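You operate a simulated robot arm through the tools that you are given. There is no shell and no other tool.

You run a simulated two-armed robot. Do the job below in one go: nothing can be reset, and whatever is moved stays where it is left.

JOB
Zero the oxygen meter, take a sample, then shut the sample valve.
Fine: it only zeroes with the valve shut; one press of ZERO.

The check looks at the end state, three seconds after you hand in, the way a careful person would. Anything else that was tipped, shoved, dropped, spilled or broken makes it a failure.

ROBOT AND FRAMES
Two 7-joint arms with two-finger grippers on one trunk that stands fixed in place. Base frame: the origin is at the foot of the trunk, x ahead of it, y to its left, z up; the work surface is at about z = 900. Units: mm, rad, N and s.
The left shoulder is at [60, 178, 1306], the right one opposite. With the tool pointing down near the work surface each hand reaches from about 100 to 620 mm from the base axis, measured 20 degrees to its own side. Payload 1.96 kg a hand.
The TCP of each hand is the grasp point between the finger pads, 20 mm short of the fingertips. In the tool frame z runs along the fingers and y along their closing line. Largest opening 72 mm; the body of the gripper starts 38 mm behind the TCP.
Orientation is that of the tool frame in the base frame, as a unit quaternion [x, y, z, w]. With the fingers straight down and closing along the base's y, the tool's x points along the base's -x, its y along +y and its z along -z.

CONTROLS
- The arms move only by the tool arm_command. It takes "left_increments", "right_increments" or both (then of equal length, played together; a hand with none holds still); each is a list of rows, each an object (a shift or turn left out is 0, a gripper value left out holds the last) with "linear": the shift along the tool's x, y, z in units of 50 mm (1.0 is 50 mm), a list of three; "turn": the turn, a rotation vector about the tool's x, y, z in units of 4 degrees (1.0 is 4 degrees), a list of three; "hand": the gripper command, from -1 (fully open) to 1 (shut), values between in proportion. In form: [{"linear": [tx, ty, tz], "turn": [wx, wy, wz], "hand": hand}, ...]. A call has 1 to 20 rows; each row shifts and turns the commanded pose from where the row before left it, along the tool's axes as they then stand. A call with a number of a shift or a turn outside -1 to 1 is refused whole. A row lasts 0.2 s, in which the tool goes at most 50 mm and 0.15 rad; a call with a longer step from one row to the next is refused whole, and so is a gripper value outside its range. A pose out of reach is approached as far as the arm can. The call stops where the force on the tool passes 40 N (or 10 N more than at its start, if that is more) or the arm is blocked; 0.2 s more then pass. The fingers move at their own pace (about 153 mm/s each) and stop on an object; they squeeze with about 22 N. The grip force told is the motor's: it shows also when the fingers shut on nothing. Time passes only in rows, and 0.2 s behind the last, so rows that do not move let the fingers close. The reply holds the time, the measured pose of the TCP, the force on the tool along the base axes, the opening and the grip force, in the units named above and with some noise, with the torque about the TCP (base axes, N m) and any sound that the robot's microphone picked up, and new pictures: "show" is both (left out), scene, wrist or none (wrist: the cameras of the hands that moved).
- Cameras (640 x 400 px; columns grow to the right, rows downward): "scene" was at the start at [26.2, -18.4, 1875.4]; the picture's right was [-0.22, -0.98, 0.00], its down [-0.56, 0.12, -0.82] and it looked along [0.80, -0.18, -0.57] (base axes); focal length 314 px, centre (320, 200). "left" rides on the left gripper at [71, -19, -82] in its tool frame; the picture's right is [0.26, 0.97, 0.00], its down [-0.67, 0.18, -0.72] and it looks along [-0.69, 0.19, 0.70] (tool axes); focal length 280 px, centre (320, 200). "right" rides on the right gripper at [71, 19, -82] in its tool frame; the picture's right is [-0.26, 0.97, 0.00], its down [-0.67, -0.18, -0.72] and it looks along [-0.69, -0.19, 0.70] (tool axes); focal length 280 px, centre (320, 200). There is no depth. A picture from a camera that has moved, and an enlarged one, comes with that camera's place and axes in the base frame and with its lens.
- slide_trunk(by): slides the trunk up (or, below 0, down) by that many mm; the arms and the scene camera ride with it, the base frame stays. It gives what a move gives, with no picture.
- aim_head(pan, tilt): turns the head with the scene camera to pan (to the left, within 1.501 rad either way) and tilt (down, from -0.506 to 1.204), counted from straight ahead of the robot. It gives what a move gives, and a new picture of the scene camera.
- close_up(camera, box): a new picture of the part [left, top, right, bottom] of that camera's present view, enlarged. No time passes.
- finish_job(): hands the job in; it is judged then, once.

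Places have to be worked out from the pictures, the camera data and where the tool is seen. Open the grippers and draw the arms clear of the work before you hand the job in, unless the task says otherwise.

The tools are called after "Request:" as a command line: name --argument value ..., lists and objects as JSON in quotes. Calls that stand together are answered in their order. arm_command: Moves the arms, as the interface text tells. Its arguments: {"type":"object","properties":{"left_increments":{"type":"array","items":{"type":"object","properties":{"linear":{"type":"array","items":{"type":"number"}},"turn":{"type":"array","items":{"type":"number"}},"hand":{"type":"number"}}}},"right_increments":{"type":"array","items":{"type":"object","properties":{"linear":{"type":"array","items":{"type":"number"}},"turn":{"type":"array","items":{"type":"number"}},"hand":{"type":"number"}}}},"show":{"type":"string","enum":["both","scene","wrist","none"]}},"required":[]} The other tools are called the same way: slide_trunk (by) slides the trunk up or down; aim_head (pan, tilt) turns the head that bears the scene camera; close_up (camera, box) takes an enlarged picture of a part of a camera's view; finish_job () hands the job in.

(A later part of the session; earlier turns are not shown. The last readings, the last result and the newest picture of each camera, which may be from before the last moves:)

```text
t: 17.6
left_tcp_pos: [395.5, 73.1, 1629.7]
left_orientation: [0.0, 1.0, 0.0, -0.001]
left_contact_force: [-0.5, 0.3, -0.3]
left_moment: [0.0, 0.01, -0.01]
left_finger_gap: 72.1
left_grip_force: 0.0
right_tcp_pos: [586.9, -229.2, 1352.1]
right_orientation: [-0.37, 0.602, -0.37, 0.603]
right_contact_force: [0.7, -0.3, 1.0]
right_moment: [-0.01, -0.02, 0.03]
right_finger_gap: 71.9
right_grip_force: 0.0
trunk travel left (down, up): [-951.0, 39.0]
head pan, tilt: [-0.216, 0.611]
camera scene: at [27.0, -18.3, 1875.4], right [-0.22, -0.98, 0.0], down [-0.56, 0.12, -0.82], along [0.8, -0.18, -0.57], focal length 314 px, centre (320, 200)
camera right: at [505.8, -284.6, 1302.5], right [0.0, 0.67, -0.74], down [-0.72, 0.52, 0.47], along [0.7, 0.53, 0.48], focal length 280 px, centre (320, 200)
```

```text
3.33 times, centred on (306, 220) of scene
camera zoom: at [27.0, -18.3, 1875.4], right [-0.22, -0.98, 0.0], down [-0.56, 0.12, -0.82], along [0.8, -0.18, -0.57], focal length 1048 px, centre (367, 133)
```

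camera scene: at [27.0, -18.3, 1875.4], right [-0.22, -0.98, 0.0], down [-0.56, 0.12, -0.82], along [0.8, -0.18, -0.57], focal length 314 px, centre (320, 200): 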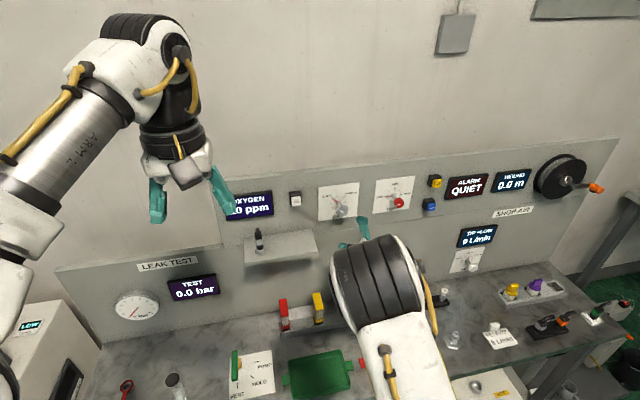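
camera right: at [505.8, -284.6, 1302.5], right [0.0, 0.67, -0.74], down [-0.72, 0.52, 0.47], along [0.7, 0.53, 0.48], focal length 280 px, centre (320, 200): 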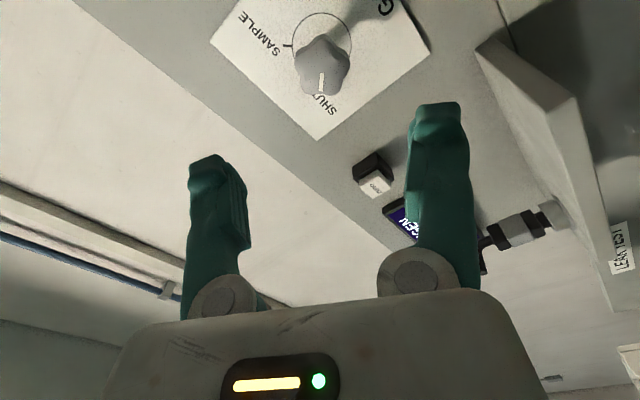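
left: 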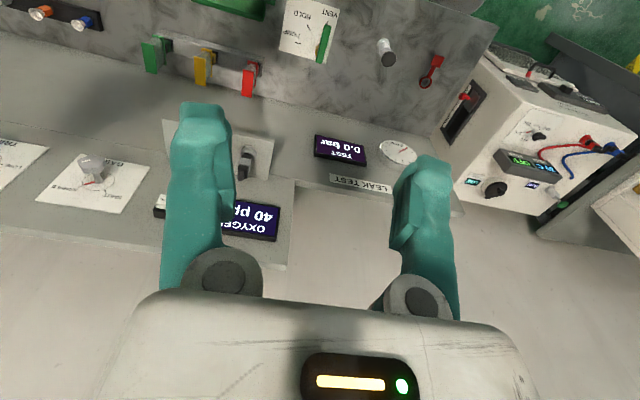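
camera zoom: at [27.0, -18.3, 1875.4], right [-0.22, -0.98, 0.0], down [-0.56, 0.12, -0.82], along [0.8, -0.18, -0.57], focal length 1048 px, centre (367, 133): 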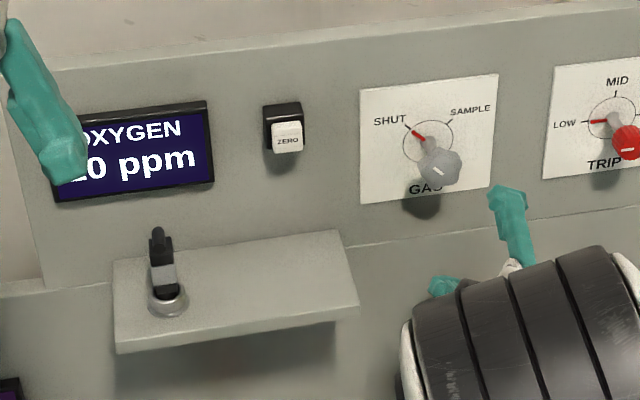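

The valve pointer is on SHUT and the meter shows 20 ppm. Next I'll move the right hand in front of ZERO with its fingers closed, still well back from the panel. I'll also shift the left hand 50 mm left so it stops blocking the display and the button.

Request:
arm_command --right_increments '[{"linear": [-0.515, 0.082, 0], "hand": 1}, {"linear": [-0.515, 0.082, 0]}, {"linear": [-0.515, 0.082, 0]}, {"linear": [-0.515, 0.082, 0]}, {"linear": [-0.515, 0.082, 0]}, {}]' --left_increments '[{"linear": [0, 0.2, 0]}, {"linear": [0, 0.2, 0]}, {"linear": [0, 0.2, 0]}, {"linear": [0, 0.2, 0]}, {"linear": [0, 0.2, 0]}, {}]' --show "both"

Request:
close_up --camera "scene" --box '[210, 160, 402, 280]'

Request:
close_up --camera "left" --box '[40, 120, 200, 220]'

Request:
close_up --camera "right" --box '[224, 0, 480, 160]'

```text
t: 19.0
left_tcp_pos: [395.8, 122.4, 1629.2]
left_orientation: [0.001, 1.0, 0.0, 0.0]
left_contact_force: [0.6, 0.2, -0.4]
left_moment: [0.03, 0.01, -0.01]
left_finger_gap: 72.1
left_grip_force: 0.1
right_tcp_pos: [587.4, -107.7, 1390.6]
right_orientation: [-0.369, 0.603, -0.369, 0.603]
right_contact_force: [0.7, -0.6, 0.3]
right_moment: [0.0, 0.02, 0.03]
right_finger_gap: 0.0
right_grip_force: 22.5
trunk travel left (down, up): [-951.0, 39.0]
head pan, tilt: [-0.216, 0.611]
camera scene: at [26.6, -19.2, 1875.4], right [-0.22, -0.98, 0.0], down [-0.56, 0.12, -0.82], along [0.8, -0.18, -0.57], focal length 314 px, centre (320, 200)
camera right: at [507.4, -162.0, 1340.7], right [0.0, 0.67, -0.74], down [-0.72, 0.52, 0.47], along [0.7, 0.53, 0.48], focal length 280 px, centre (320, 200)
camera left: at [325.3, 103.4, 1710.4], right [-0.26, 0.97, 0.0], down [0.67, 0.18, 0.72], along [0.69, 0.19, -0.7], focal length 280 px, centre (320, 200)
```

scene: 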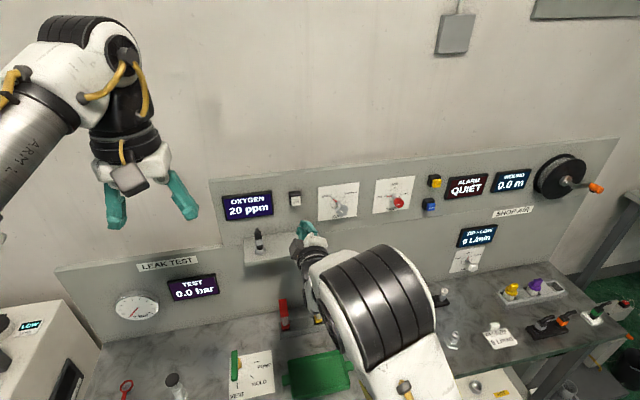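
right: 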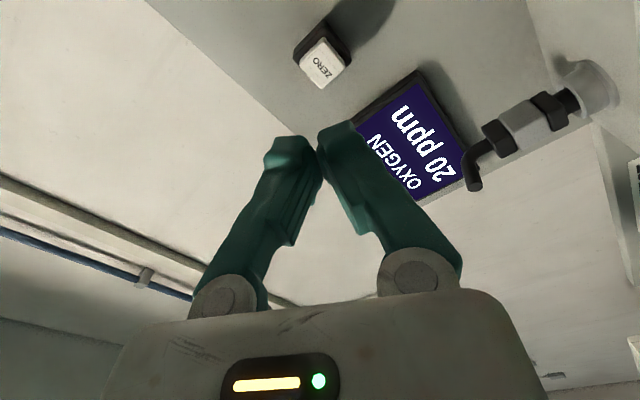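
left: 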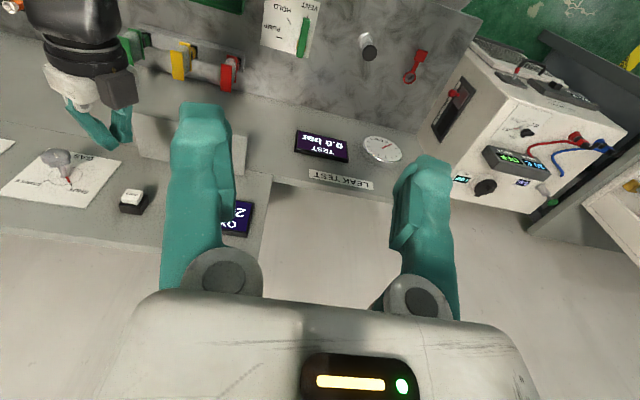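

```text
3.33 times, centred on (306, 220) of scene
camera zoom: at [26.6, -19.2, 1875.4], right [-0.22, -0.98, 0.0], down [-0.56, 0.12, -0.82], along [0.8, -0.18, -0.57], focal length 1048 px, centre (367, 133)
```

zoom: 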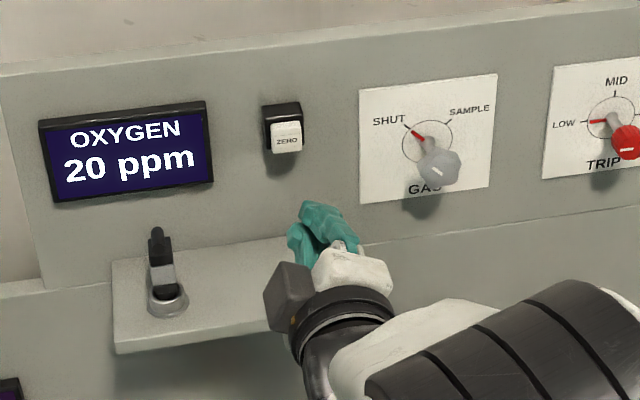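

```text
4.00 times, centred on (120, 170) of left
camera zoom: at [325.3, 103.4, 1710.4], right [-0.26, 0.97, 0.0], down [0.67, 0.18, 0.72], along [0.69, 0.19, -0.7], focal length 1122 px, centre (1120, 320)
```

zoom: 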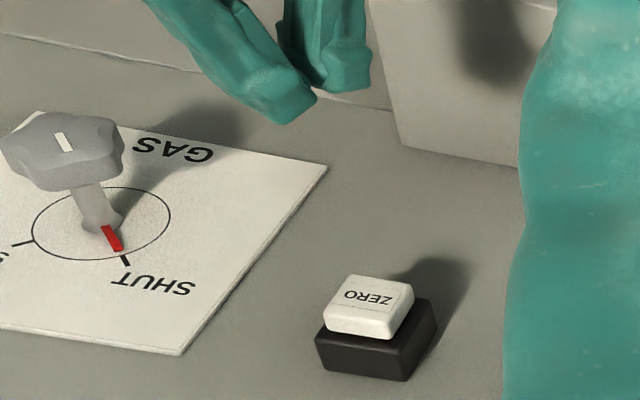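

```text
2.50 times, centred on (352, 80) of right
camera zoom: at [507.4, -162.0, 1340.7], right [0.0, 0.67, -0.74], down [-0.72, 0.52, 0.47], along [0.7, 0.53, 0.48], focal length 701 px, centre (240, 500)
```

zoom: 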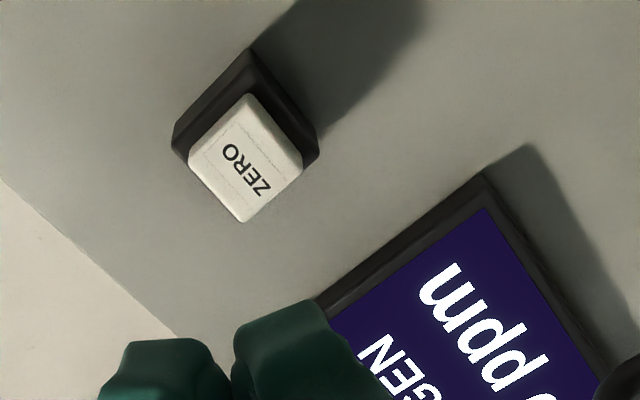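

ZERO triangulates to a cap face at about [712, -105, 1389], and the closed fingertips are aimed at it within about 2 mm. I'll advance 90 mm, stopping about 15 mm short of the cap.

Request:
arm_command --right_increments '[{"linear": [0, 0.03, 0.4], "hand": 1}, {"linear": [0, 0, 0.4]}, {"linear": [0, 0, 0.4]}, {"linear": [0, 0, 0.4]}, {"linear": [0, 0, 0.2]}, {}]' --show "both"

Request:
close_up --camera "left" --box '[40, 120, 200, 220]'

Request:
close_up --camera "right" --box '[224, 60, 416, 180]'

Request:
close_up --camera "scene" --box '[210, 160, 370, 260]'

```text
t: 20.4
left_tcp_pos: [395.8, 123.5, 1628.0]
left_orientation: [0.0, 1.0, 0.0, 0.0]
left_contact_force: [-0.3, -0.6, 0.5]
left_moment: [0.0, -0.02, -0.03]
left_finger_gap: 72.0
left_grip_force: 0.0
right_tcp_pos: [677.5, -105.8, 1389.4]
right_orientation: [-0.371, 0.602, -0.369, 0.603]
right_contact_force: [0.3, 0.2, 0.2]
right_moment: [0.02, 0.01, -0.01]
right_finger_gap: 0.0
right_grip_force: 22.0
trunk travel left (down, up): [-951.0, 39.0]
head pan, tilt: [-0.216, 0.611]
camera scene: at [25.6, -18.6, 1875.5], right [-0.22, -0.98, 0.0], down [-0.56, 0.12, -0.82], along [0.8, -0.18, -0.57], focal length 314 px, centre (320, 200)
camera right: at [596.6, -160.8, 1339.6], right [0.0, 0.67, -0.74], down [-0.72, 0.52, 0.47], along [0.7, 0.53, 0.48], focal length 280 px, centre (320, 200)
```

scene: 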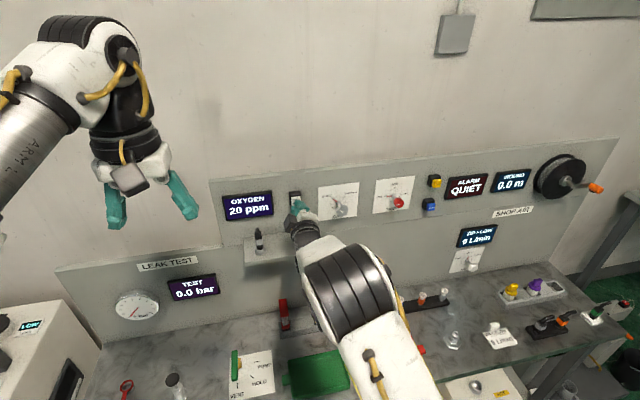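
right: 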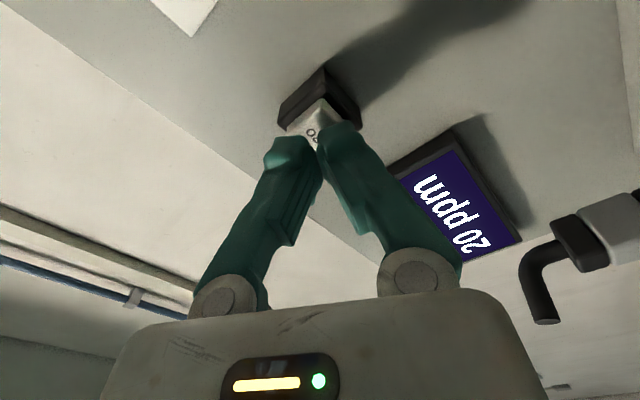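

```text
4.00 times, centred on (120, 170) of left
camera zoom: at [324.4, 103.9, 1710.5], right [-0.26, 0.97, 0.0], down [0.67, 0.18, 0.72], along [0.69, 0.19, -0.7], focal length 1122 px, centre (1120, 320)
```

zoom: 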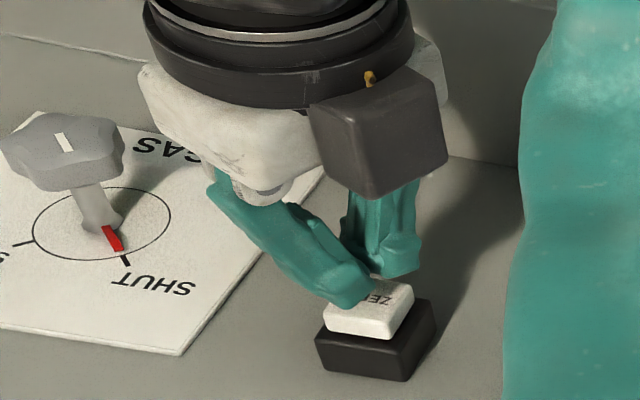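

```text
3.33 times, centred on (320, 120) of right
camera zoom: at [596.6, -160.8, 1339.6], right [0.0, 0.67, -0.74], down [-0.72, 0.52, 0.47], along [0.7, 0.53, 0.48], focal length 935 px, centre (320, 467)
```

zoom: 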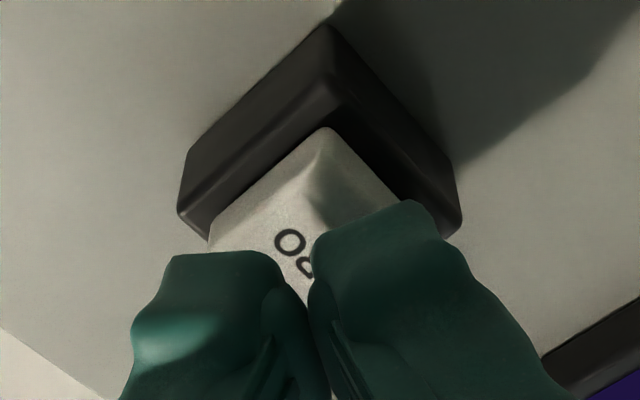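

```text
4.00 times, centred on (290, 210) of scene
camera zoom: at [25.6, -18.6, 1875.5], right [-0.22, -0.98, 0.0], down [-0.56, 0.12, -0.82], along [0.8, -0.18, -0.57], focal length 1257 px, centre (440, 160)
```

zoom: 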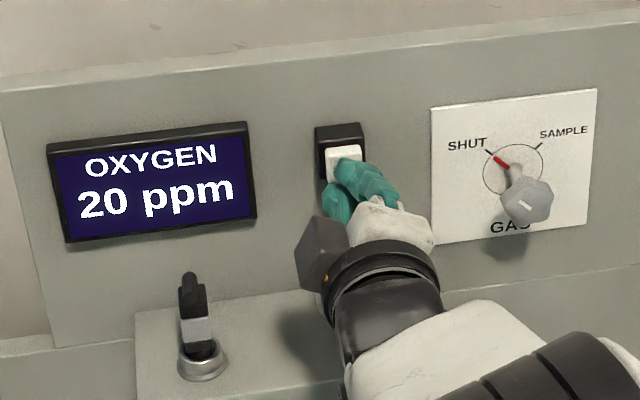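

The fingertips are centred on the cap, about 12–15 mm away. I'll creep forward 2 mm per row to find the contact.

Request:
arm_command --right_increments '[{"linear": [0, 0, 0.06], "hand": 1}, {"linear": [0, 0, 0.06]}, {"linear": [0, 0, 0.04]}, {"linear": [0, 0, 0.04]}, {"linear": [0, 0, 0.04]}, {"linear": [0, 0, 0.04]}]' --show "wrist"

Request:
close_up --camera "scene" --box '[210, 160, 370, 260]'

Request:
close_up --camera "left" --box '[100, 170, 180, 220]'

```text
t: 21.8
left_tcp_pos: [395.8, 123.8, 1629.3]
left_orientation: [0.0, 1.0, 0.0, 0.0]
left_contact_force: [1.0, 0.2, 0.5]
left_moment: [0.02, 0.0, 0.04]
left_finger_gap: 72.0
left_grip_force: 0.0
right_tcp_pos: [691.6, -106.2, 1389.6]
right_orientation: [-0.369, 0.602, -0.37, 0.603]
right_contact_force: [-0.2, 0.7, -0.7]
right_moment: [-0.02, 0.03, 0.0]
right_finger_gap: 5.9
right_grip_force: 30.0
trunk travel left (down, up): [-951.0, 39.0]
head pan, tilt: [-0.216, 0.611]
camera right: at [610.3, -160.0, 1339.5], right [0.0, 0.67, -0.74], down [-0.72, 0.52, 0.47], along [0.7, 0.53, 0.48], focal length 280 px, centre (320, 200)
```

right: 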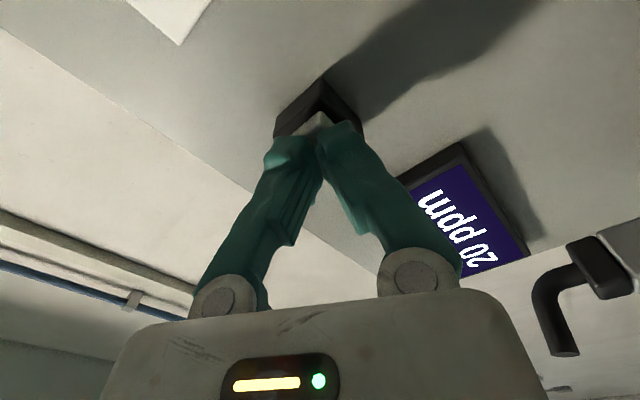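

```text
4.00 times, centred on (290, 210) of scene
camera zoom: at [26.1, -18.3, 1875.4], right [-0.22, -0.98, 0.0], down [-0.56, 0.12, -0.82], along [0.8, -0.18, -0.57], focal length 1257 px, centre (440, 160)
```

zoom: 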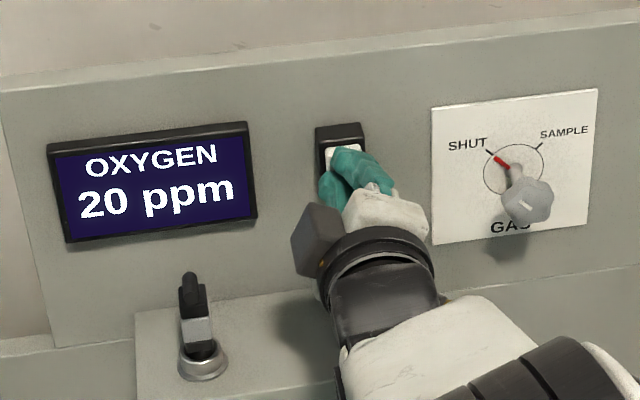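

```text
8.00 times, centred on (140, 195) of left
camera zoom: at [324.8, 104.2, 1710.4], right [-0.26, 0.97, 0.0], down [0.67, 0.18, 0.72], along [0.69, 0.19, -0.7], focal length 2243 px, centre (1760, 240)
```

zoom: 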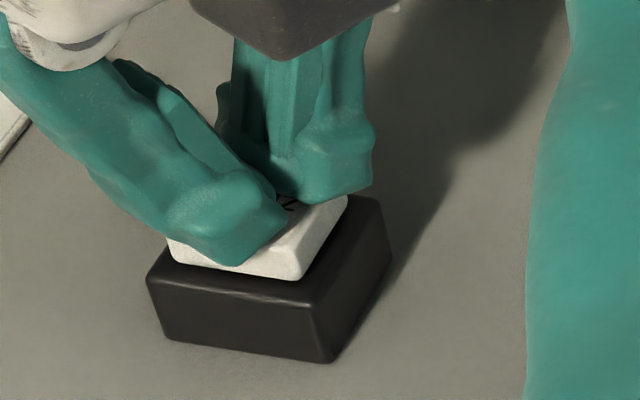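

Tool force is still about zero and the display still reads 20 ppm, but the finger gap now reads 5.9 mm, which is odd. Before pressing further I'll hold still for a moment and re-read it.

Request:
arm_command --right_increments '[{"hand": 1}, {"hand": 1}]' --show "wrist"

Request:
close_up --camera "right" --box '[240, 70, 400, 170]'

```text
t: 22.4
left_tcp_pos: [396.4, 123.4, 1628.8]
left_orientation: [0.0, 1.0, 0.0, 0.001]
left_contact_force: [0.3, -1.3, 0.7]
left_moment: [-0.01, -0.03, 0.02]
left_finger_gap: 71.8
left_grip_force: 0.3
right_tcp_pos: [690.8, -105.3, 1389.5]
right_orientation: [-0.369, 0.603, -0.37, 0.603]
right_contact_force: [-0.4, 0.1, -0.3]
right_moment: [-0.01, 0.02, 0.03]
right_finger_gap: 6.0
right_grip_force: 29.3
trunk travel left (down, up): [-951.0, 39.0]
head pan, tilt: [-0.216, 0.611]
camera right: at [610.2, -160.0, 1339.5], right [0.0, 0.67, -0.74], down [-0.72, 0.52, 0.47], along [0.7, 0.53, 0.48], focal length 280 px, centre (320, 200)
```

right: 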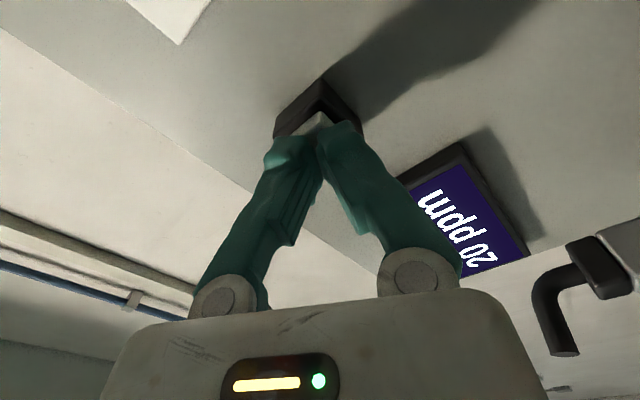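

```text
4.00 times, centred on (320, 120) of right
camera zoom: at [610.2, -160.0, 1339.5], right [0.0, 0.67, -0.74], down [-0.72, 0.52, 0.47], along [0.7, 0.53, 0.48], focal length 1122 px, centre (320, 520)
```

zoom: 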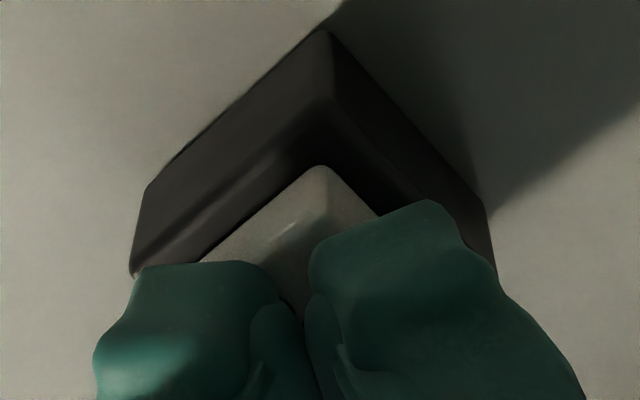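

The gap still reads 6 mm, though visually the tips look unchanged and still rest centrally on the cap. The button hasn't registered, so I'll continue the same press in 1 mm steps and watch force, sound and display.

Request:
arm_command --right_increments '[{"linear": [0, 0, 0.02], "hand": 1}, {"linear": [0, 0, 0.02]}, {"linear": [0, 0, 0.02]}]' --show "wrist"

Request:
close_up --camera "left" --box '[100, 170, 180, 220]'

```text
t: 23.2
left_tcp_pos: [395.1, 123.8, 1629.7]
left_orientation: [0.0, 1.0, 0.0, 0.0]
left_contact_force: [-0.2, -0.4, 0.5]
left_moment: [0.02, -0.03, -0.03]
left_finger_gap: 71.8
left_grip_force: 0.1
right_tcp_pos: [694.8, -105.7, 1388.8]
right_orientation: [-0.369, 0.602, -0.371, 0.603]
right_contact_force: [-1.3, 0.8, 0.5]
right_moment: [0.01, -0.02, -0.02]
right_finger_gap: 6.1
right_grip_force: 29.5
trunk travel left (down, up): [-951.0, 39.0]
head pan, tilt: [-0.216, 0.611]
camera right: at [613.1, -159.7, 1339.6], right [0.0, 0.67, -0.74], down [-0.72, 0.52, 0.47], along [0.7, 0.53, 0.48], focal length 280 px, centre (320, 200)
```

right: 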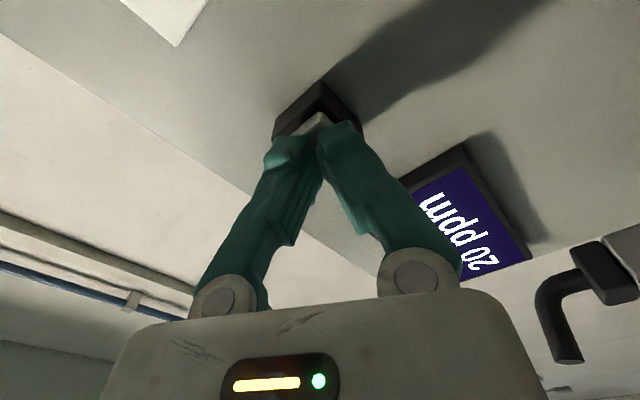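

```text
8.00 times, centred on (140, 195) of left
camera zoom: at [324.3, 104.4, 1710.5], right [-0.26, 0.97, 0.0], down [0.67, 0.18, 0.72], along [0.69, 0.19, -0.7], focal length 2243 px, centre (1760, 240)
```

zoom: 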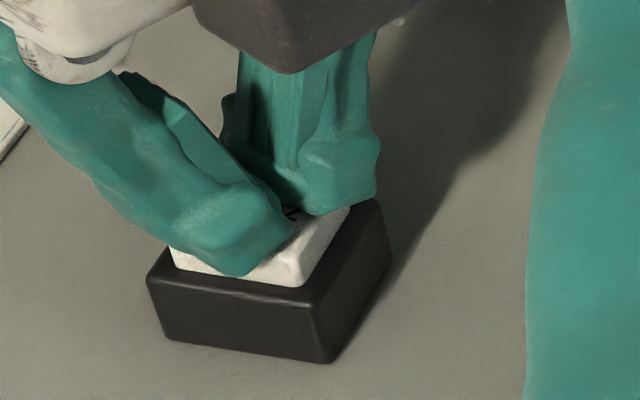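

The cap has sunk slightly under about 1 N, so it is a light spring. Display is still 20, so I'll keep pressing in 1 mm steps.

Request:
arm_command --right_increments '[{"linear": [0, 0, 0.02], "hand": 1}, {"linear": [0, 0, 0.02]}, {"linear": [0, 0, 0.02]}]' --show "wrist"

Request:
close_up --camera "left" --box '[100, 170, 180, 220]'

```text
t: 24.0
left_tcp_pos: [393.6, 122.6, 1629.3]
left_orientation: [0.0, 1.0, -0.001, 0.0]
left_contact_force: [0.4, -0.3, 0.9]
left_moment: [0.01, 0.02, 0.01]
left_finger_gap: 71.8
left_grip_force: 0.1
right_tcp_pos: [695.8, -105.4, 1388.7]
right_orientation: [-0.37, 0.602, -0.37, 0.603]
right_contact_force: [-3.7, 0.9, 0.2]
right_moment: [0.02, 0.0, 0.0]
right_finger_gap: 6.0
right_grip_force: 29.7
trunk travel left (down, up): [-951.0, 39.0]
head pan, tilt: [-0.216, 0.611]
heard: click
camera right: at [615.5, -159.8, 1339.4], right [0.0, 0.67, -0.74], down [-0.72, 0.52, 0.47], along [0.7, 0.53, 0.48], focal length 280 px, centre (320, 200)
```

right: 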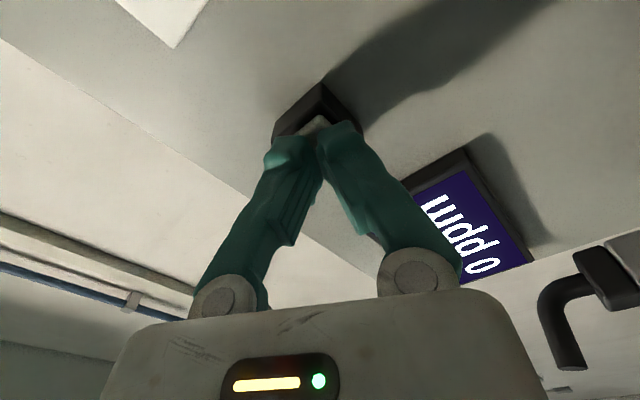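

```text
8.00 times, centred on (140, 195) of left
camera zoom: at [323.8, 104.5, 1710.6], right [-0.26, 0.97, 0.0], down [0.67, 0.18, 0.72], along [0.69, 0.19, -0.7], focal length 2243 px, centre (1760, 240)
```

zoom: 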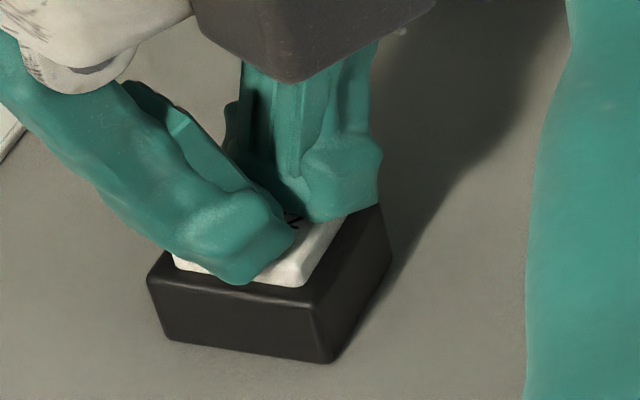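

A click sounded and the meter now reads 0 ppm, so ZERO is done with one press. I'll retract straight back smoothly, without opening the fingers near the button.

Request:
arm_command --right_increments '[{"linear": [0, 0, -0.4], "hand": 1}, {"linear": [0, 0, -0.7]}, {"linear": [0, 0, -0.7]}, {"linear": [0, 0, -0.4]}, {}]' --show "both"

Request:
close_up --camera "scene" --box '[210, 160, 370, 260]'

```text
t: 25.2
left_tcp_pos: [394.7, 122.3, 1628.7]
left_orientation: [0.001, 1.0, 0.0, 0.0]
left_contact_force: [0.4, 0.6, -0.4]
left_moment: [0.01, -0.04, 0.02]
left_finger_gap: 72.1
left_grip_force: 0.0
right_tcp_pos: [587.3, -106.0, 1389.5]
right_orientation: [-0.37, 0.602, -0.37, 0.603]
right_contact_force: [-0.3, -0.2, 0.2]
right_moment: [-0.03, 0.0, 0.01]
right_finger_gap: 0.0
right_grip_force: 29.6
trunk travel left (down, up): [-951.0, 39.0]
head pan, tilt: [-0.216, 0.611]
camera scene: at [26.5, -18.1, 1875.4], right [-0.22, -0.98, 0.0], down [-0.56, 0.12, -0.82], along [0.8, -0.18, -0.57], focal length 314 px, centre (320, 200)
camera right: at [506.5, -160.2, 1340.4], right [0.0, 0.67, -0.74], down [-0.72, 0.52, 0.47], along [0.7, 0.53, 0.48], focal length 280 px, centre (320, 200)
```

scene: 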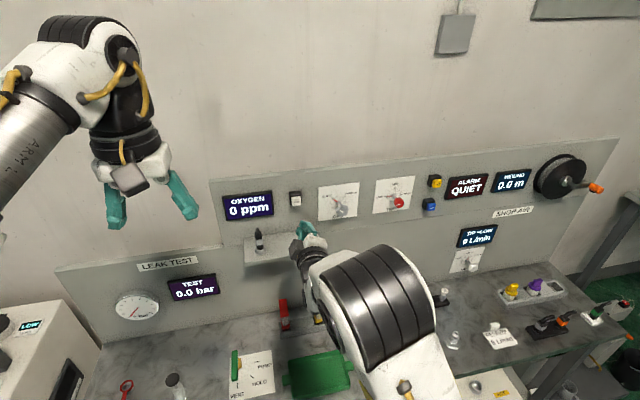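
right: 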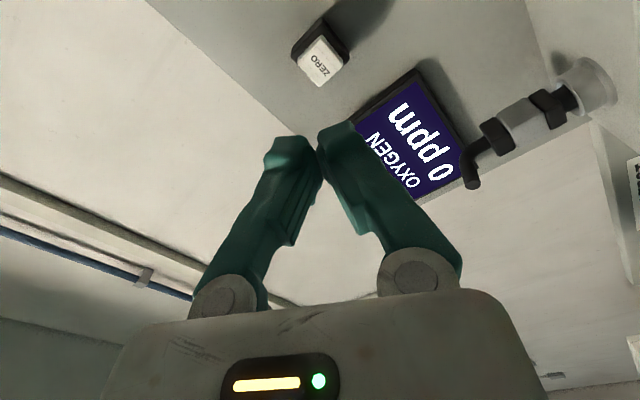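

```text
4.00 times, centred on (290, 210) of scene
camera zoom: at [26.5, -18.1, 1875.4], right [-0.22, -0.98, 0.0], down [-0.56, 0.12, -0.82], along [0.8, -0.18, -0.57], focal length 1257 px, centre (440, 160)
```

zoom: 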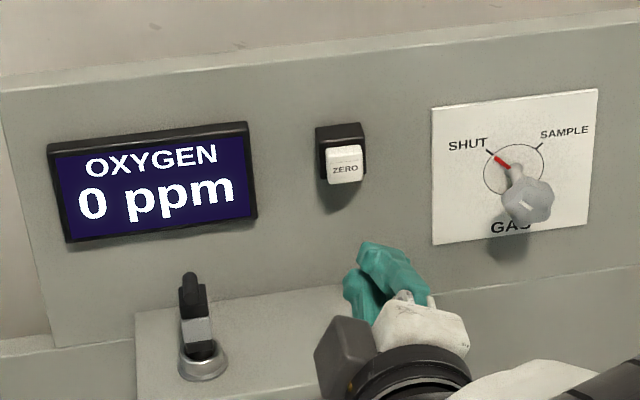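

ZERO held: the meter shows 0 ppm, the button has sprung back out, and the valve is still on SHUT. I'll return to the valve axis with the gripper open, at the same roll I released with.

Request:
arm_command --right_increments '[{"linear": [0.5156, -0.0832, 0], "hand": -1}, {"linear": [0.5156, -0.0832, 0]}, {"linear": [0.5156, -0.0832, 0]}, {"linear": [0.5156, -0.0832, 0]}, {"linear": [0.5156, -0.0832, 0]}, {}]' --show "wrist"

Request:
close_up --camera "right" --box '[230, 0, 390, 100]'

```text
t: 26.6
left_tcp_pos: [394.6, 123.9, 1629.1]
left_orientation: [0.0, 1.0, 0.0, 0.0]
left_contact_force: [-0.2, 0.6, -0.3]
left_moment: [-0.01, 0.01, -0.01]
left_finger_gap: 72.0
left_grip_force: 0.0
right_tcp_pos: [586.1, -229.0, 1349.5]
right_orientation: [-0.371, 0.602, -0.37, 0.603]
right_contact_force: [-0.4, -0.4, 0.6]
right_moment: [0.01, 0.01, -0.04]
right_finger_gap: 71.9
right_grip_force: 0.0
trunk travel left (down, up): [-951.0, 39.0]
head pan, tilt: [-0.216, 0.611]
camera right: at [506.1, -283.8, 1299.9], right [0.0, 0.67, -0.74], down [-0.72, 0.52, 0.47], along [0.7, 0.53, 0.48], focal length 280 px, centre (320, 200)
```

right: 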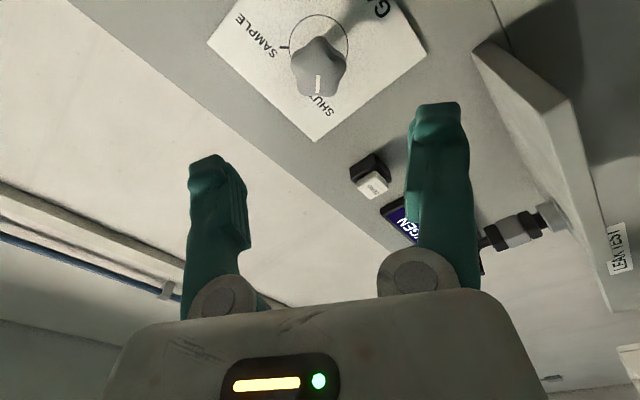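

```text
4.00 times, centred on (310, 50) of right
camera zoom: at [506.1, -283.8, 1299.9], right [0.0, 0.67, -0.74], down [-0.72, 0.52, 0.47], along [0.7, 0.53, 0.48], focal length 1122 px, centre (360, 800)
```

zoom: 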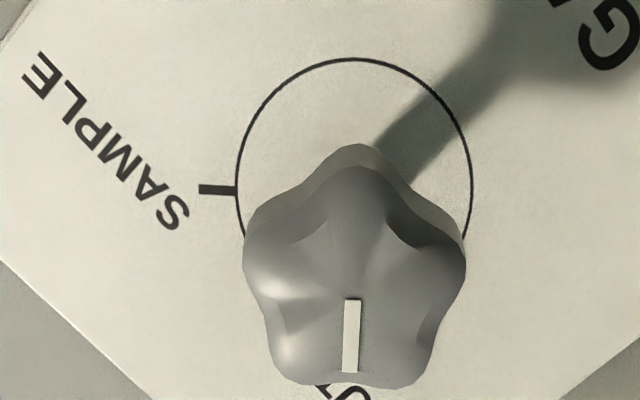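

The valve knob sits within about 2 mm of the hand axis. I'll correct for that and advance 110 mm to straddle the knob again, slowing at the end.

Request:
arm_command --right_increments '[{"linear": [0.04, -0.02, 0.4], "hand": -1}, {"linear": [0, 0, 0.5]}, {"linear": [0, 0, 0.4]}, {"linear": [0, 0, 0.3]}, {"linear": [0, 0, 0.2]}, {"linear": [0, 0, 0.2]}, {"linear": [0, 0, 0.2]}, {}]' --show "wrist"

Request:
close_up --camera "right" --box '[160, 60, 480, 260]'

Request:
close_up --camera "left" --box '[0, 110, 160, 210]'

```text
t: 28.4
left_tcp_pos: [395.6, 122.6, 1628.4]
left_orientation: [-0.001, 1.0, 0.0, 0.0]
left_contact_force: [0.2, 0.2, -0.7]
left_moment: [0.01, 0.01, -0.02]
left_finger_gap: 72.0
left_grip_force: 0.1
right_tcp_pos: [698.4, -233.1, 1349.9]
right_orientation: [-0.369, 0.602, -0.37, 0.603]
right_contact_force: [0.0, -0.2, 0.1]
right_moment: [0.02, -0.01, 0.01]
right_finger_gap: 71.9
right_grip_force: 0.1
trunk travel left (down, up): [-951.0, 39.0]
head pan, tilt: [-0.216, 0.611]
camera right: at [616.5, -286.9, 1299.8], right [0.0, 0.67, -0.74], down [-0.72, 0.52, 0.47], along [0.7, 0.53, 0.48], focal length 280 px, centre (320, 200)
```

right: 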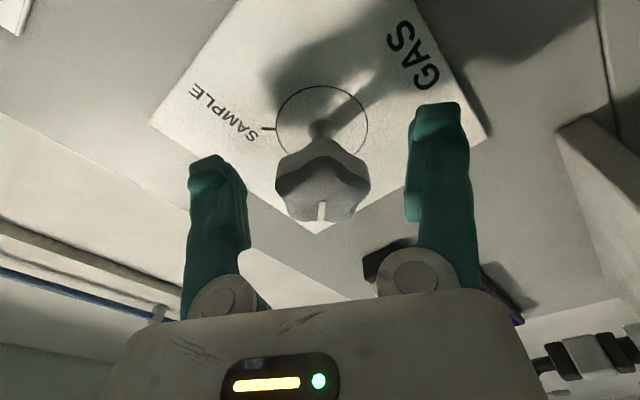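

```text
2.00 times, centred on (320, 160) of right
camera zoom: at [616.5, -286.9, 1299.8], right [0.0, 0.67, -0.74], down [-0.72, 0.52, 0.47], along [0.7, 0.53, 0.48], focal length 561 px, centre (320, 280)
```

zoom: 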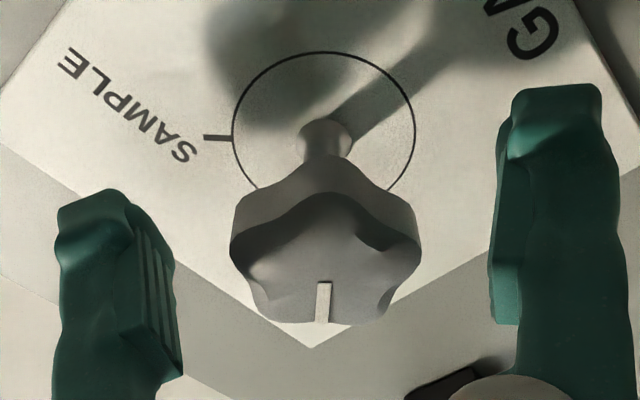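

```text
4.00 times, centred on (80, 160) of left
camera zoom: at [324.9, 104.1, 1710.4], right [-0.26, 0.97, 0.0], down [0.67, 0.18, 0.72], along [0.69, 0.19, -0.7], focal length 1122 px, centre (1280, 360)
```

zoom: 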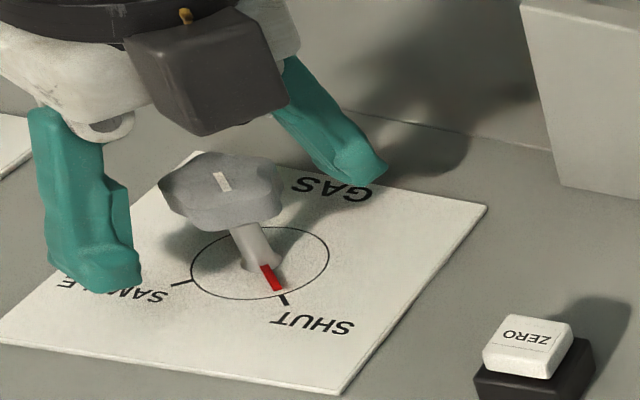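

The knob is centred along the closing line but sits about 1.5 mm low compared with my first grip, so I'll undo that much of the shift and close.

Request:
arm_command --right_increments '[{"linear": [-0.03, 0, 0], "hand": -1}, {"hand": 1}, {"hand": 1}, {"hand": 1}]' --show "wrist"

Request:
close_up --camera "left" --box '[0, 110, 160, 210]'

```text
t: 29.4
left_tcp_pos: [395.4, 123.3, 1629.7]
left_orientation: [-0.001, 1.0, -0.001, 0.0]
left_contact_force: [0.1, 0.3, 0.2]
left_moment: [0.01, -0.01, 0.0]
left_finger_gap: 71.9
left_grip_force: 0.1
right_tcp_pos: [698.6, -230.9, 1350.1]
right_orientation: [-0.37, 0.602, -0.37, 0.603]
right_contact_force: [-0.6, 0.7, -2.0]
right_moment: [0.03, 0.02, 0.04]
right_finger_gap: 29.0
right_grip_force: 40.2
trunk travel left (down, up): [-951.0, 39.0]
head pan, tilt: [-0.216, 0.611]
camera right: at [616.8, -285.4, 1300.3], right [0.0, 0.67, -0.74], down [-0.72, 0.52, 0.47], along [0.7, 0.53, 0.48], focal length 280 px, centre (320, 200)
```

right: 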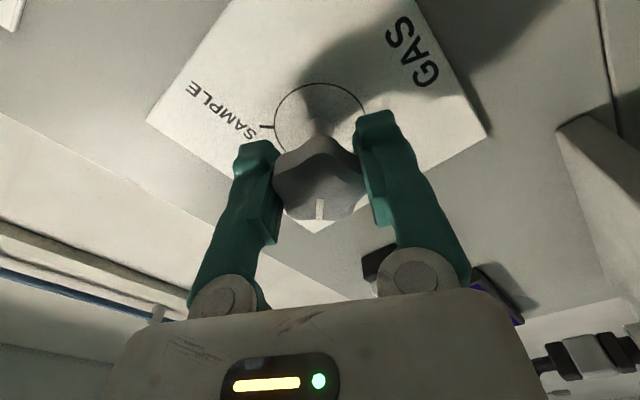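

```text
4.00 times, centred on (80, 160) of left
camera zoom: at [325.3, 104.3, 1710.3], right [-0.26, 0.97, 0.0], down [0.67, 0.18, 0.72], along [0.69, 0.19, -0.7], focal length 1122 px, centre (1280, 360)
```

zoom: 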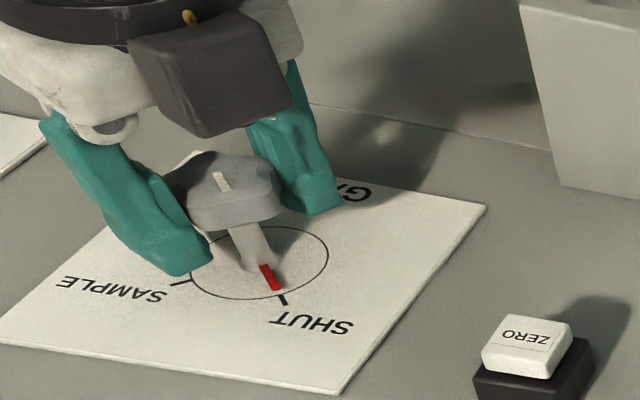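

Good grip again (29 mm, about 2 N side force). I'll turn clockwise 48° toward SAMPLE first and check.

Request:
arm_command --right_increments '[{"turn": [0, 0, 1], "hand": 1}, {"turn": [0, 0, 1]}, {"turn": [0, 0, 1]}, {"turn": [0, 0, 1]}, {"turn": [0, 0, 1]}, {"turn": [0, 0, 1]}, {"turn": [0, 0, 1]}, {"turn": [0, 0, 1]}, {"turn": [0, 0, 1]}, {"turn": [0, 0, 1]}, {"turn": [0, 0, 1]}, {"turn": [0, 0, 1]}]' --show "scene"

Request:
close_up --camera "left" --box '[0, 110, 160, 210]'

Request:
close_up --camera "scene" --box '[210, 160, 402, 280]'

```text
t: 32.0
left_tcp_pos: [395.2, 124.0, 1628.9]
left_orientation: [0.001, 1.0, 0.0, 0.0]
left_contact_force: [-0.1, 0.1, -0.4]
left_moment: [0.01, -0.01, -0.03]
left_finger_gap: 71.7
left_grip_force: 0.1
right_tcp_pos: [698.4, -231.7, 1349.1]
right_orientation: [-0.093, 0.701, -0.092, 0.702]
right_contact_force: [0.5, 1.5, -0.6]
right_moment: [-0.02, -0.44, 0.05]
right_finger_gap: 29.1
right_grip_force: 39.9
trunk travel left (down, up): [-951.0, 39.0]
head pan, tilt: [-0.216, 0.611]
camera scene: at [26.3, -17.9, 1875.4], right [-0.22, -0.98, 0.0], down [-0.56, 0.12, -0.82], along [0.8, -0.18, -0.57], focal length 314 px, centre (320, 200)
```

scene: 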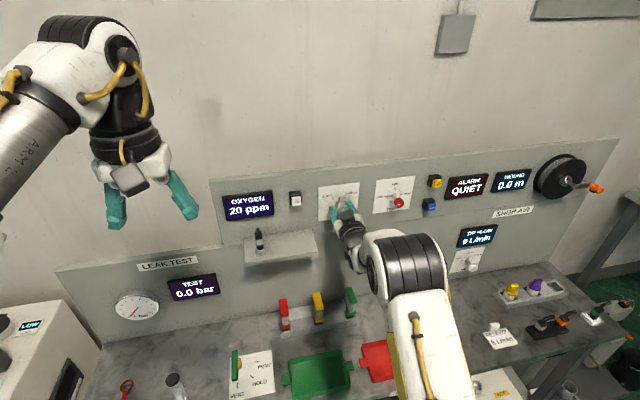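

```text
4.00 times, centred on (80, 160) of left
camera zoom: at [325.0, 104.5, 1710.3], right [-0.26, 0.97, 0.0], down [0.67, 0.18, 0.72], along [0.69, 0.19, -0.7], focal length 1122 px, centre (1280, 360)
```

zoom: 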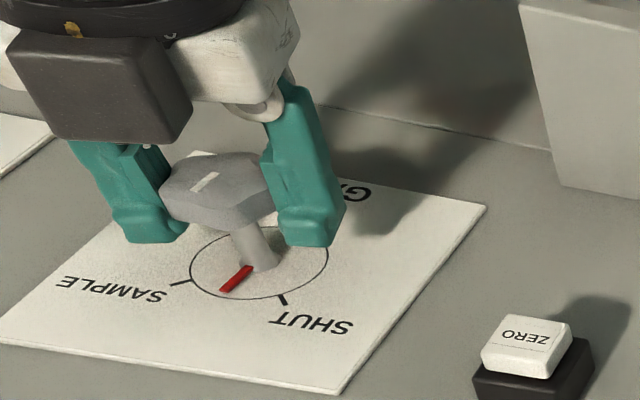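

```text
3.33 times, centred on (306, 220) of scene
camera zoom: at [26.3, -17.9, 1875.4], right [-0.22, -0.98, 0.0], down [-0.56, 0.12, -0.82], along [0.8, -0.18, -0.57], focal length 1048 px, centre (367, 133)
```

zoom: 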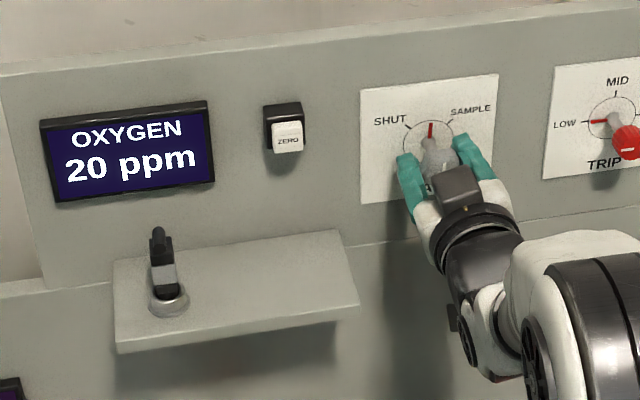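

Past mid-travel the meter now shows 20 ppm, which is sample gas with the zero offset removed. I'll complete the turn to SAMPLE (42° more).

Request:
arm_command --right_increments '[{"turn": [0, 0, 1], "hand": 1}, {"turn": [0, 0, 1]}, {"turn": [0, 0, 1]}, {"turn": [0, 0, 1]}, {"turn": [0, 0, 1]}, {"turn": [0, 0, 1]}, {"turn": [0, 0, 1]}, {"turn": [0, 0, 1]}, {"turn": [0, 0, 1]}, {"turn": [0, 0, 1]}, {"turn": [0, 0, 0.5]}, {}]' --show "scene"

Request:
close_up --camera "left" --box '[0, 110, 160, 210]'

Request:
close_up --camera "scene" --box '[210, 160, 402, 280]'

```text
t: 34.6
left_tcp_pos: [393.9, 125.3, 1630.1]
left_orientation: [-0.001, 1.0, 0.001, 0.0]
left_contact_force: [0.0, 0.2, -0.5]
left_moment: [-0.02, 0.01, 0.01]
left_finger_gap: 71.8
left_grip_force: 0.1
right_tcp_pos: [699.1, -230.2, 1348.4]
right_orientation: [0.165, 0.687, 0.166, 0.688]
right_contact_force: [1.0, 3.6, 1.3]
right_moment: [-0.06, -0.08, -0.04]
right_finger_gap: 29.0
right_grip_force: 40.4
trunk travel left (down, up): [-951.0, 39.0]
head pan, tilt: [-0.216, 0.611]
camera scene: at [26.2, -17.1, 1875.5], right [-0.22, -0.98, 0.0], down [-0.56, 0.12, -0.82], along [0.8, -0.18, -0.57], focal length 314 px, centre (320, 200)
```

scene: 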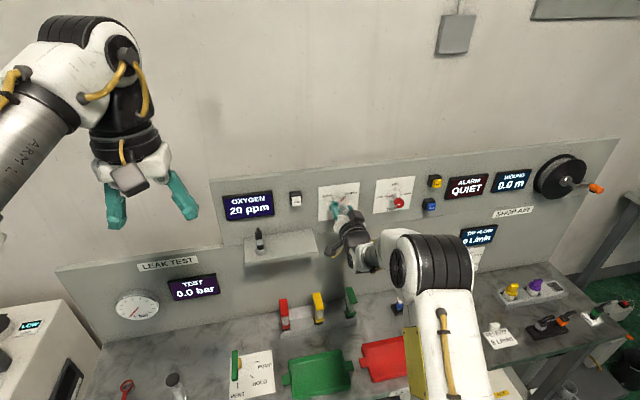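

```text
4.00 times, centred on (80, 160) of left
camera zoom: at [324.8, 105.2, 1710.3], right [-0.26, 0.97, 0.0], down [0.67, 0.18, 0.72], along [0.69, 0.19, -0.7], focal length 1122 px, centre (1280, 360)
```

zoom: 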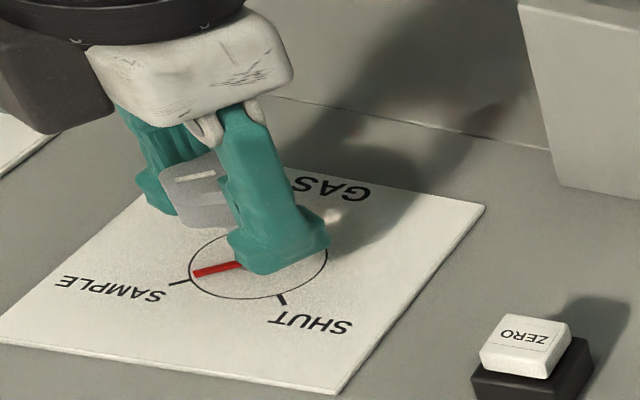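

```text
3.33 times, centred on (306, 220) of scene
camera zoom: at [26.2, -17.1, 1875.5], right [-0.22, -0.98, 0.0], down [-0.56, 0.12, -0.82], along [0.8, -0.18, -0.57], focal length 1048 px, centre (367, 133)
```

zoom: 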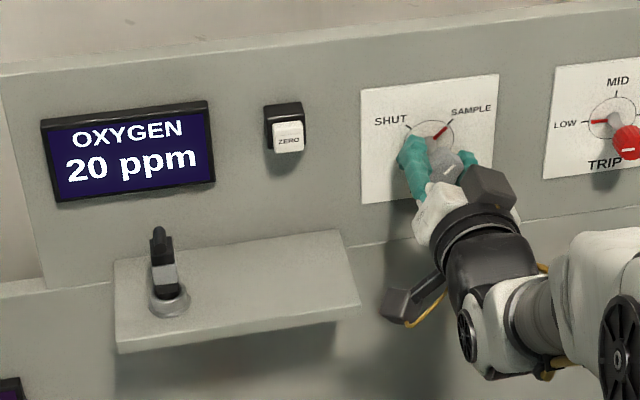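

The pointer is on the SAMPLE tick and the meter reads 20 ppm. I'll hold it open for 4 s to let the sample settle.

Request:
arm_command --right_increments '[{"hand": 1}, {}, {}, {}, {}, {}, {}, {}, {}, {}, {}, {}, {}, {}, {}, {}, {}, {}, {}, {}]' --show "scene"

Request:
close_up --camera "scene" --box '[210, 160, 402, 280]'

```text
t: 38.8
left_tcp_pos: [395.6, 124.8, 1628.5]
left_orientation: [0.001, 1.0, 0.0, 0.0]
left_contact_force: [0.6, -0.2, 0.3]
left_moment: [-0.01, 0.03, 0.0]
left_finger_gap: 72.0
left_grip_force: 0.0
right_tcp_pos: [697.8, -230.0, 1349.4]
right_orientation: [0.163, 0.687, 0.165, 0.688]
right_contact_force: [1.6, 2.7, 2.3]
right_moment: [0.01, -0.02, 0.0]
right_finger_gap: 29.1
right_grip_force: 39.9
trunk travel left (down, up): [-951.0, 39.0]
head pan, tilt: [-0.216, 0.611]
camera scene: at [26.3, -17.0, 1875.5], right [-0.22, -0.98, 0.0], down [-0.56, 0.12, -0.82], along [0.8, -0.18, -0.57], focal length 314 px, centre (320, 200)
```

scene: 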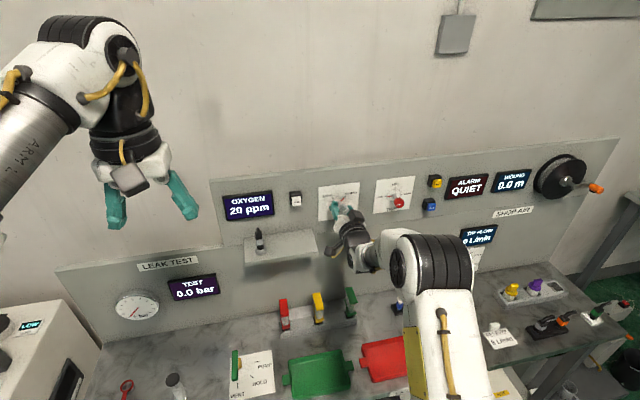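

```text
3.33 times, centred on (306, 220) of scene
camera zoom: at [26.3, -17.0, 1875.5], right [-0.22, -0.98, 0.0], down [-0.56, 0.12, -0.82], along [0.8, -0.18, -0.57], focal length 1048 px, centre (367, 133)
```

zoom: 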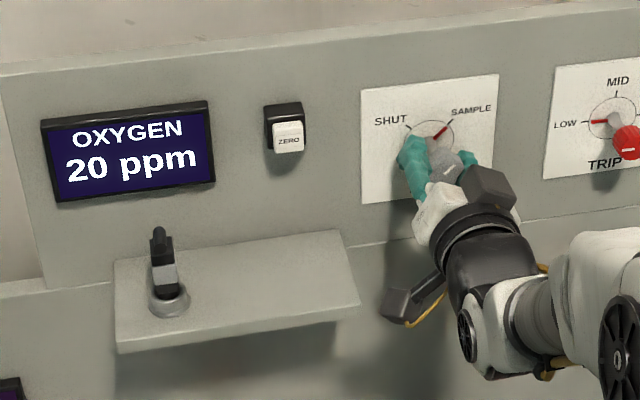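

The sample reading is steady at 20 ppm. Now I'll turn the valve back toward SHUT, 68° first.

Request:
arm_command --right_increments '[{"turn": [0, 0, -1], "hand": 1}, {"turn": [0, 0, -1]}, {"turn": [0, 0, -1]}, {"turn": [0, 0, -1]}, {"turn": [0, 0, -1]}, {"turn": [0, 0, -1]}, {"turn": [0, 0, -1]}, {"turn": [0, 0, -1]}, {"turn": [0, 0, -1]}, {"turn": [0, 0, -1]}, {"turn": [0, 0, -1]}, {"turn": [0, 0, -1]}, {"turn": [0, 0, -1]}, {"turn": [0, 0, -1]}, {"turn": [0, 0, -1]}, {"turn": [0, 0, -1]}, {"turn": [0, 0, -1]}]' --show "none"

Request:
close_up --camera "left" --box '[0, 110, 160, 210]'

```text
t: 42.4
left_tcp_pos: [396.9, 123.7, 1629.5]
left_orientation: [0.001, 1.0, 0.0, -0.001]
left_contact_force: [0.2, 0.5, 0.6]
left_moment: [-0.01, 0.0, -0.02]
left_finger_gap: 72.0
left_grip_force: 0.1
right_tcp_pos: [698.3, -231.6, 1350.1]
right_orientation: [-0.248, 0.661, -0.248, 0.663]
right_contact_force: [2.1, 1.9, 0.2]
right_moment: [0.02, -0.33, 0.25]
right_finger_gap: 28.9
right_grip_force: 40.3
trunk travel left (down, up): [-951.0, 39.0]
head pan, tilt: [-0.216, 0.611]
```

```text
4.00 times, centred on (80, 160) of left
camera zoom: at [325.3, 104.4, 1710.3], right [-0.26, 0.97, 0.0], down [0.67, 0.18, 0.72], along [0.69, 0.19, -0.7], focal length 1122 px, centre (1280, 360)
```

zoom: 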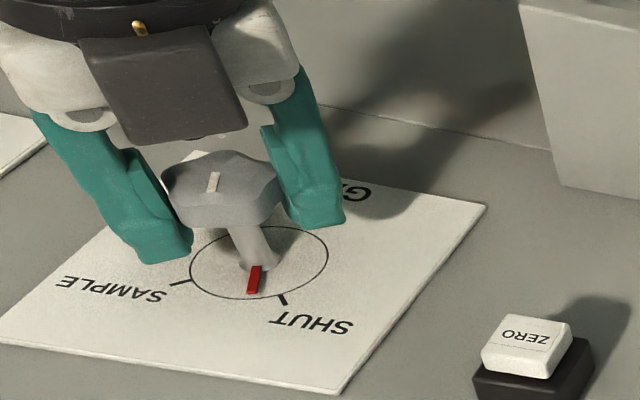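

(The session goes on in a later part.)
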